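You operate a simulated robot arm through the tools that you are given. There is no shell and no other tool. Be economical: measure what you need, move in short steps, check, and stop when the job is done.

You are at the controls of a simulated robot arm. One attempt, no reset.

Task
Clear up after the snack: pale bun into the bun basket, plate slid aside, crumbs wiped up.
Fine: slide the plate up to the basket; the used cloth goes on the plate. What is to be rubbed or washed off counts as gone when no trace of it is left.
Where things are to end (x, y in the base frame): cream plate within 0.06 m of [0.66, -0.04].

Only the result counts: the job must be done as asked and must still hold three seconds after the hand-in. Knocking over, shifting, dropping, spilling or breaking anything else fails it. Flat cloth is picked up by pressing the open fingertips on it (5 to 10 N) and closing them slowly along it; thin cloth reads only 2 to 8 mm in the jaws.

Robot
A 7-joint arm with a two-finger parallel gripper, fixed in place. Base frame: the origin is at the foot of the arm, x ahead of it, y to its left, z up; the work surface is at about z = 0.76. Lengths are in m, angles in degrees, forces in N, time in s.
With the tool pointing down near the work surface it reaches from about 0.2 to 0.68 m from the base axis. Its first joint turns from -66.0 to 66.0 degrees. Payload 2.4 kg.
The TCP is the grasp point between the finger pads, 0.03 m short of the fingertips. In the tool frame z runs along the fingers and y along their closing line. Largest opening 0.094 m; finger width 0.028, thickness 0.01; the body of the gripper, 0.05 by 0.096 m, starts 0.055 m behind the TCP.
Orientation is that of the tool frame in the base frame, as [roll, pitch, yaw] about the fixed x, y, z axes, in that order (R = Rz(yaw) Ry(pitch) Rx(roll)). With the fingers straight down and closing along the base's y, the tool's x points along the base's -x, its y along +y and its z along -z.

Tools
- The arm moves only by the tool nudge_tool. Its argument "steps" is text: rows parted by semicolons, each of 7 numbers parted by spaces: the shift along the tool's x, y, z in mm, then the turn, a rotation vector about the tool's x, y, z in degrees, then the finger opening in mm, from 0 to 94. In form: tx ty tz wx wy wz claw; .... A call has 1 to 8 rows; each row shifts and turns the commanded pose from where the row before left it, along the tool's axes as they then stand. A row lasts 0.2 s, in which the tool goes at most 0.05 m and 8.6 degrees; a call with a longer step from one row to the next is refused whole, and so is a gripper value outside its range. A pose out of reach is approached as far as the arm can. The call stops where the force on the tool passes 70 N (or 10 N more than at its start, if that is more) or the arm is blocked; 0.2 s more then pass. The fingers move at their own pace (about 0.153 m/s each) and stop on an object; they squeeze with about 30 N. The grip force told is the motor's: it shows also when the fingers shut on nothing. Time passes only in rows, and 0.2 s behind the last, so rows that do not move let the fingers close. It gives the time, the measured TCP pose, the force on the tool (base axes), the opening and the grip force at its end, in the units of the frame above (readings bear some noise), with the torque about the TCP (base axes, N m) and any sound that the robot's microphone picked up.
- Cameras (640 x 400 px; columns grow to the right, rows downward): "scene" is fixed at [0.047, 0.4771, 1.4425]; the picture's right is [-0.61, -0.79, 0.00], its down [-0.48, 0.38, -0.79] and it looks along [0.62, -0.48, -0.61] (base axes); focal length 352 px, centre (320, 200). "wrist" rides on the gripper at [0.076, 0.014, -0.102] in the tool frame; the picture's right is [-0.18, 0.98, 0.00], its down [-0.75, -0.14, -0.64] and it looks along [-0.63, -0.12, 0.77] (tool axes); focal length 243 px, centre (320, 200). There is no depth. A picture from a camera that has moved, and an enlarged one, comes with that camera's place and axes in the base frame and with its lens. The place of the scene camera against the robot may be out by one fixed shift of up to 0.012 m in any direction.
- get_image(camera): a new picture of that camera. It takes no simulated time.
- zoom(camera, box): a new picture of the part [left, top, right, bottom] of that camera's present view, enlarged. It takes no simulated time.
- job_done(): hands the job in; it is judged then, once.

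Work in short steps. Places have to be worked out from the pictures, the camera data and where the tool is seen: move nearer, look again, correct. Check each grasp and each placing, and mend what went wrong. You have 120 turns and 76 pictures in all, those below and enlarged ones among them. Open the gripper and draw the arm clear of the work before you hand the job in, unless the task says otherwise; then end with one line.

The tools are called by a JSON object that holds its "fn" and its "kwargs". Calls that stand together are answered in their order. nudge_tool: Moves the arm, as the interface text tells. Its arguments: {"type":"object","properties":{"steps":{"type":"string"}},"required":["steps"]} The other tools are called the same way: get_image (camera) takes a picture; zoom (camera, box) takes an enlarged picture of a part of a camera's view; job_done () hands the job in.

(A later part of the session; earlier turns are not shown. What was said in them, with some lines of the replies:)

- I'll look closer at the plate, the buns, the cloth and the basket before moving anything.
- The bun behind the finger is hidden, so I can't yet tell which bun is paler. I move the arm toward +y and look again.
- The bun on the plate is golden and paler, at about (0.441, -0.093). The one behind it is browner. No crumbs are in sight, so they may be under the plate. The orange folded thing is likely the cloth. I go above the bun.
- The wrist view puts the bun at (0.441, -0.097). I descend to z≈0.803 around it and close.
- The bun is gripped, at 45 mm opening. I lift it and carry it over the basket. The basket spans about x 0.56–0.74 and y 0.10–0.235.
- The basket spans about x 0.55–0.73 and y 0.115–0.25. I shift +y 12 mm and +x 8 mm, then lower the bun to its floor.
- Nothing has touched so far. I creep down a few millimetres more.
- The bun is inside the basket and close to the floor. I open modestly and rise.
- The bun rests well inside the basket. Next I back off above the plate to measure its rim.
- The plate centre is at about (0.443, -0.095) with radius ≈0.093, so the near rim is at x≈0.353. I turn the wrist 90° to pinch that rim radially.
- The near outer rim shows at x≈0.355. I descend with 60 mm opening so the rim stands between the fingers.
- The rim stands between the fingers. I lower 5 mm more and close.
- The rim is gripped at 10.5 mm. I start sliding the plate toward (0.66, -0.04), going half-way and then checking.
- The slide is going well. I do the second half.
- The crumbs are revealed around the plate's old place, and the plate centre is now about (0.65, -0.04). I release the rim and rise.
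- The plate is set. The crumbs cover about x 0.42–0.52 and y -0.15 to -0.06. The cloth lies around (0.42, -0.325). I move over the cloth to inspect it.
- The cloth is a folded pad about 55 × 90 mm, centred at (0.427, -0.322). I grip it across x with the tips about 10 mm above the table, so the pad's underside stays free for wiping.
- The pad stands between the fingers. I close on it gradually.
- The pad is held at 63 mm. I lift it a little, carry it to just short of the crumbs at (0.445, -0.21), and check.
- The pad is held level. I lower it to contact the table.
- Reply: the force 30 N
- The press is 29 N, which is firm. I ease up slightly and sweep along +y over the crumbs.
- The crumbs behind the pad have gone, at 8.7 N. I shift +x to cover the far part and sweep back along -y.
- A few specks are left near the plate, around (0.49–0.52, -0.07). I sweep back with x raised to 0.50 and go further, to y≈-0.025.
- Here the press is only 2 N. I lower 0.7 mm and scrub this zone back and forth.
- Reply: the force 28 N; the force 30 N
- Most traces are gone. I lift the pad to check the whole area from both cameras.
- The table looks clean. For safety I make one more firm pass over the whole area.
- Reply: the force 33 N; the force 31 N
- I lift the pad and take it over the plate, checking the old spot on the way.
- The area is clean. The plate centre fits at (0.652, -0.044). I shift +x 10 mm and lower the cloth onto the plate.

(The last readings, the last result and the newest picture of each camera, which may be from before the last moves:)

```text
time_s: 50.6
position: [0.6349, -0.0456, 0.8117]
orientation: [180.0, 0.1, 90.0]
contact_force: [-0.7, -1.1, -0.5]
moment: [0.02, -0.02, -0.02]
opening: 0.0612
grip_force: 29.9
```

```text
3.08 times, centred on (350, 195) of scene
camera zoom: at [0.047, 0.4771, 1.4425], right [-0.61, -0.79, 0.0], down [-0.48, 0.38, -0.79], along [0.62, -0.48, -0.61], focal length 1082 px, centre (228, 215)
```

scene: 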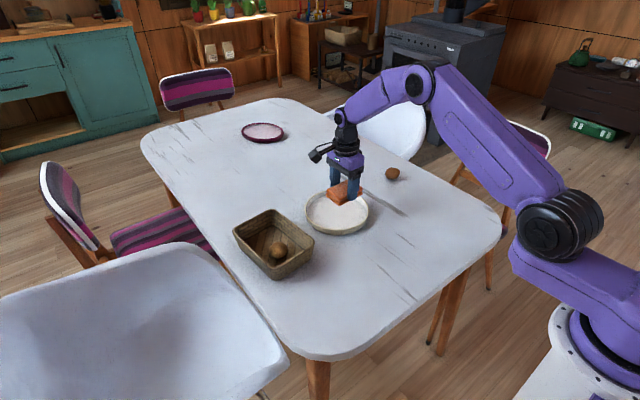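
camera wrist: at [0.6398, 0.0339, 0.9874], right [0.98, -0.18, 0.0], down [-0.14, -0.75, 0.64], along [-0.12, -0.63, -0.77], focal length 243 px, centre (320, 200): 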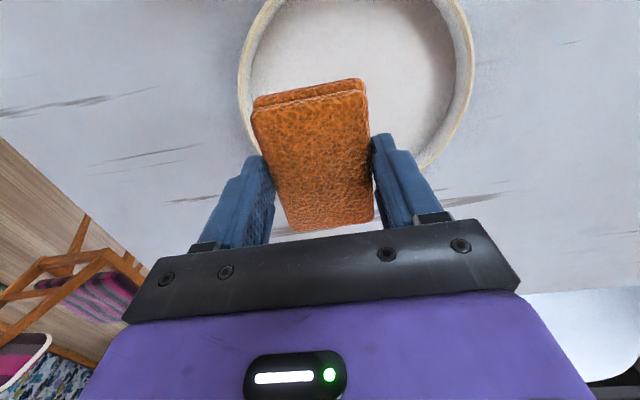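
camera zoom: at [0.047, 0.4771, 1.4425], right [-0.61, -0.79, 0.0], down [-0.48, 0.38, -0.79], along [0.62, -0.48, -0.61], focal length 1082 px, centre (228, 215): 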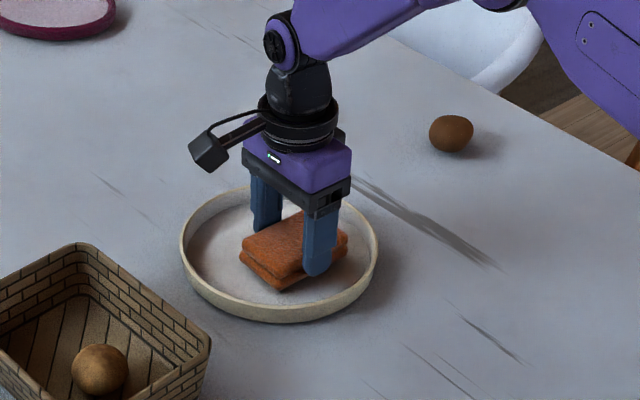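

The cloth hangs just above the plate floor. I lower 3 mm more and release with a small opening, then rise.

{"fn": "nudge_tool", "kwargs": {"steps": "0 0 1.5 0 0 0 40; 0 0 1.5 0 0 0 40; 0 0 0 0 0 0 40"}}

{"fn": "nudge_tool", "kwargs": {"steps": "0 0 0 0 0 0 66; 0 0 0 0 0 0 72; 0 0 0 0 0 0 74; 0 0 -20 0 0 0 74; 0 0 -40 0 0 0 74; 0 0 -45 0 0 0 74; 0 0 -45 0 0 0 74; 0 0 0 0 0 0 74"}}

{"fn": "nudge_tool", "kwargs": {"steps": "0 -45 0 0 0 0 80; 0 -45 -10 0 0 0 80; 0 -45 -10 0 0 0 80; 0 -45 0 0 0 0 80; 0 -45 0 0 0 0 80; 0 0 0 0 0 0 80"}}

{"fn": "get_image", "kwargs": {"camera": "scene"}}

{"fn": "zoom", "kwargs": {"camera": "scene", "box": [220, 150, 440, 300]}}

```text
time_s: 51.4
position: [0.6357, -0.0435, 0.808]
orientation: [-180.0, 0.1, 90.0]
contact_force: [0.1, 0.1, 0.6]
moment: [0.02, -0.01, -0.02]
opening: 0.0612
grip_force: 29.8
```

```text
time_s: 53.2
position: [0.6361, -0.0457, 0.9594]
orientation: [180.0, 0.0, 90.0]
contact_force: [-0.4, 0.8, 0.0]
moment: [-0.01, 0.01, -0.04]
opening: 0.0737
grip_force: 0.1
```

```text
time_s: 54.6
position: [0.4112, -0.043, 0.9797]
orientation: [-180.0, 0.0, 89.9]
contact_force: [0.5, 0.2, -0.2]
moment: [0.0, 0.0, -0.02]
opening: 0.0801
grip_force: 0.2
```

```text
35 pictures are left
```

scene: 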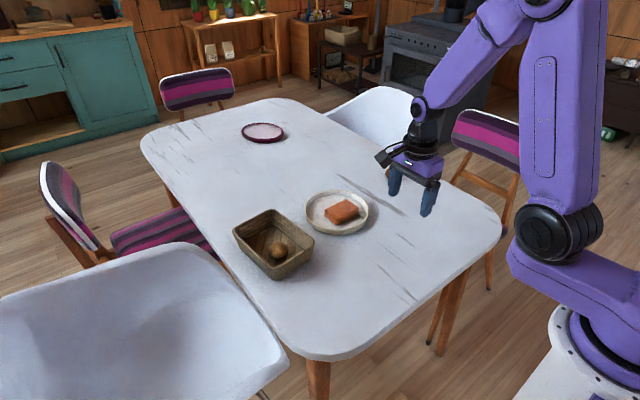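

```text
2.67 times, centred on (330, 225) of scene
camera zoom: at [0.047, 0.4771, 1.4425], right [-0.61, -0.79, 0.0], down [-0.48, 0.38, -0.79], along [0.62, -0.48, -0.61], focal length 938 px, centre (293, 133)
```

zoom: 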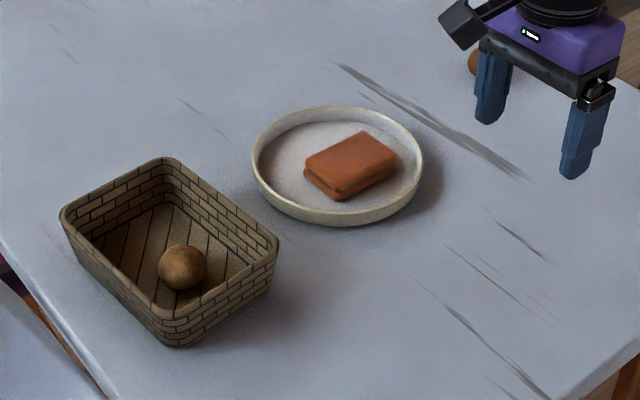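

Everything is placed. I take one close look at the wiped area for leftovers.

{"fn": "zoom", "kwargs": {"camera": "scene", "box": [360, 200, 420, 250]}}

{"fn": "get_image", "kwargs": {"camera": "wrist"}}

```text
8.00 times, centred on (390, 225) of scene
camera zoom: at [0.047, 0.4771, 1.4425], right [-0.61, -0.79, 0.0], down [-0.48, 0.38, -0.79], along [0.62, -0.48, -0.61], focal length 2814 px, centre (-240, 0)
```

zoom: 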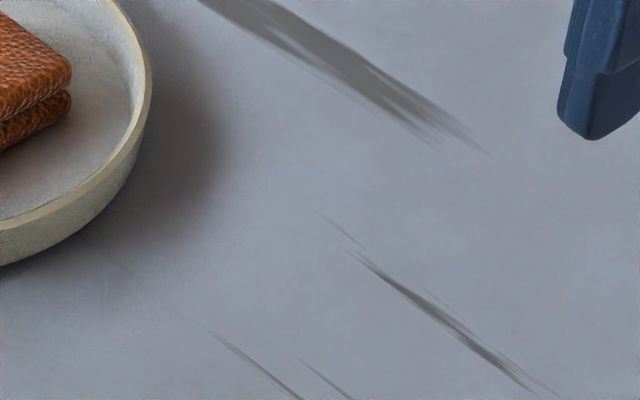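

```text
32 pictures are left
camera wrist: at [0.4259, 0.0326, 1.0811], right [0.98, -0.18, 0.0], down [-0.14, -0.75, 0.64], along [-0.12, -0.63, -0.77], focal length 243 px, centre (320, 200)
```

wrist: 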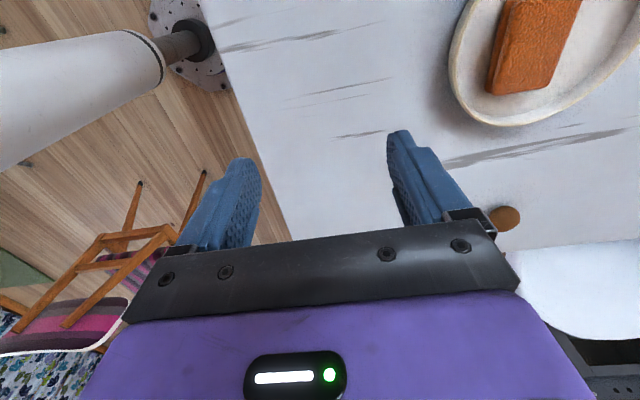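

The table is clean, the bun is in the basket, the cloth is on the plate and the arm is clear. I hand the job in.

{"fn": "job_done", "kwargs": {}}

```text
The job is handed in.
```

I've handed the job in: the pale bun is in the basket, the plate is at about (0.65, -0.04), no crumbs show in the last pictures, and the used cloth is on the plate.
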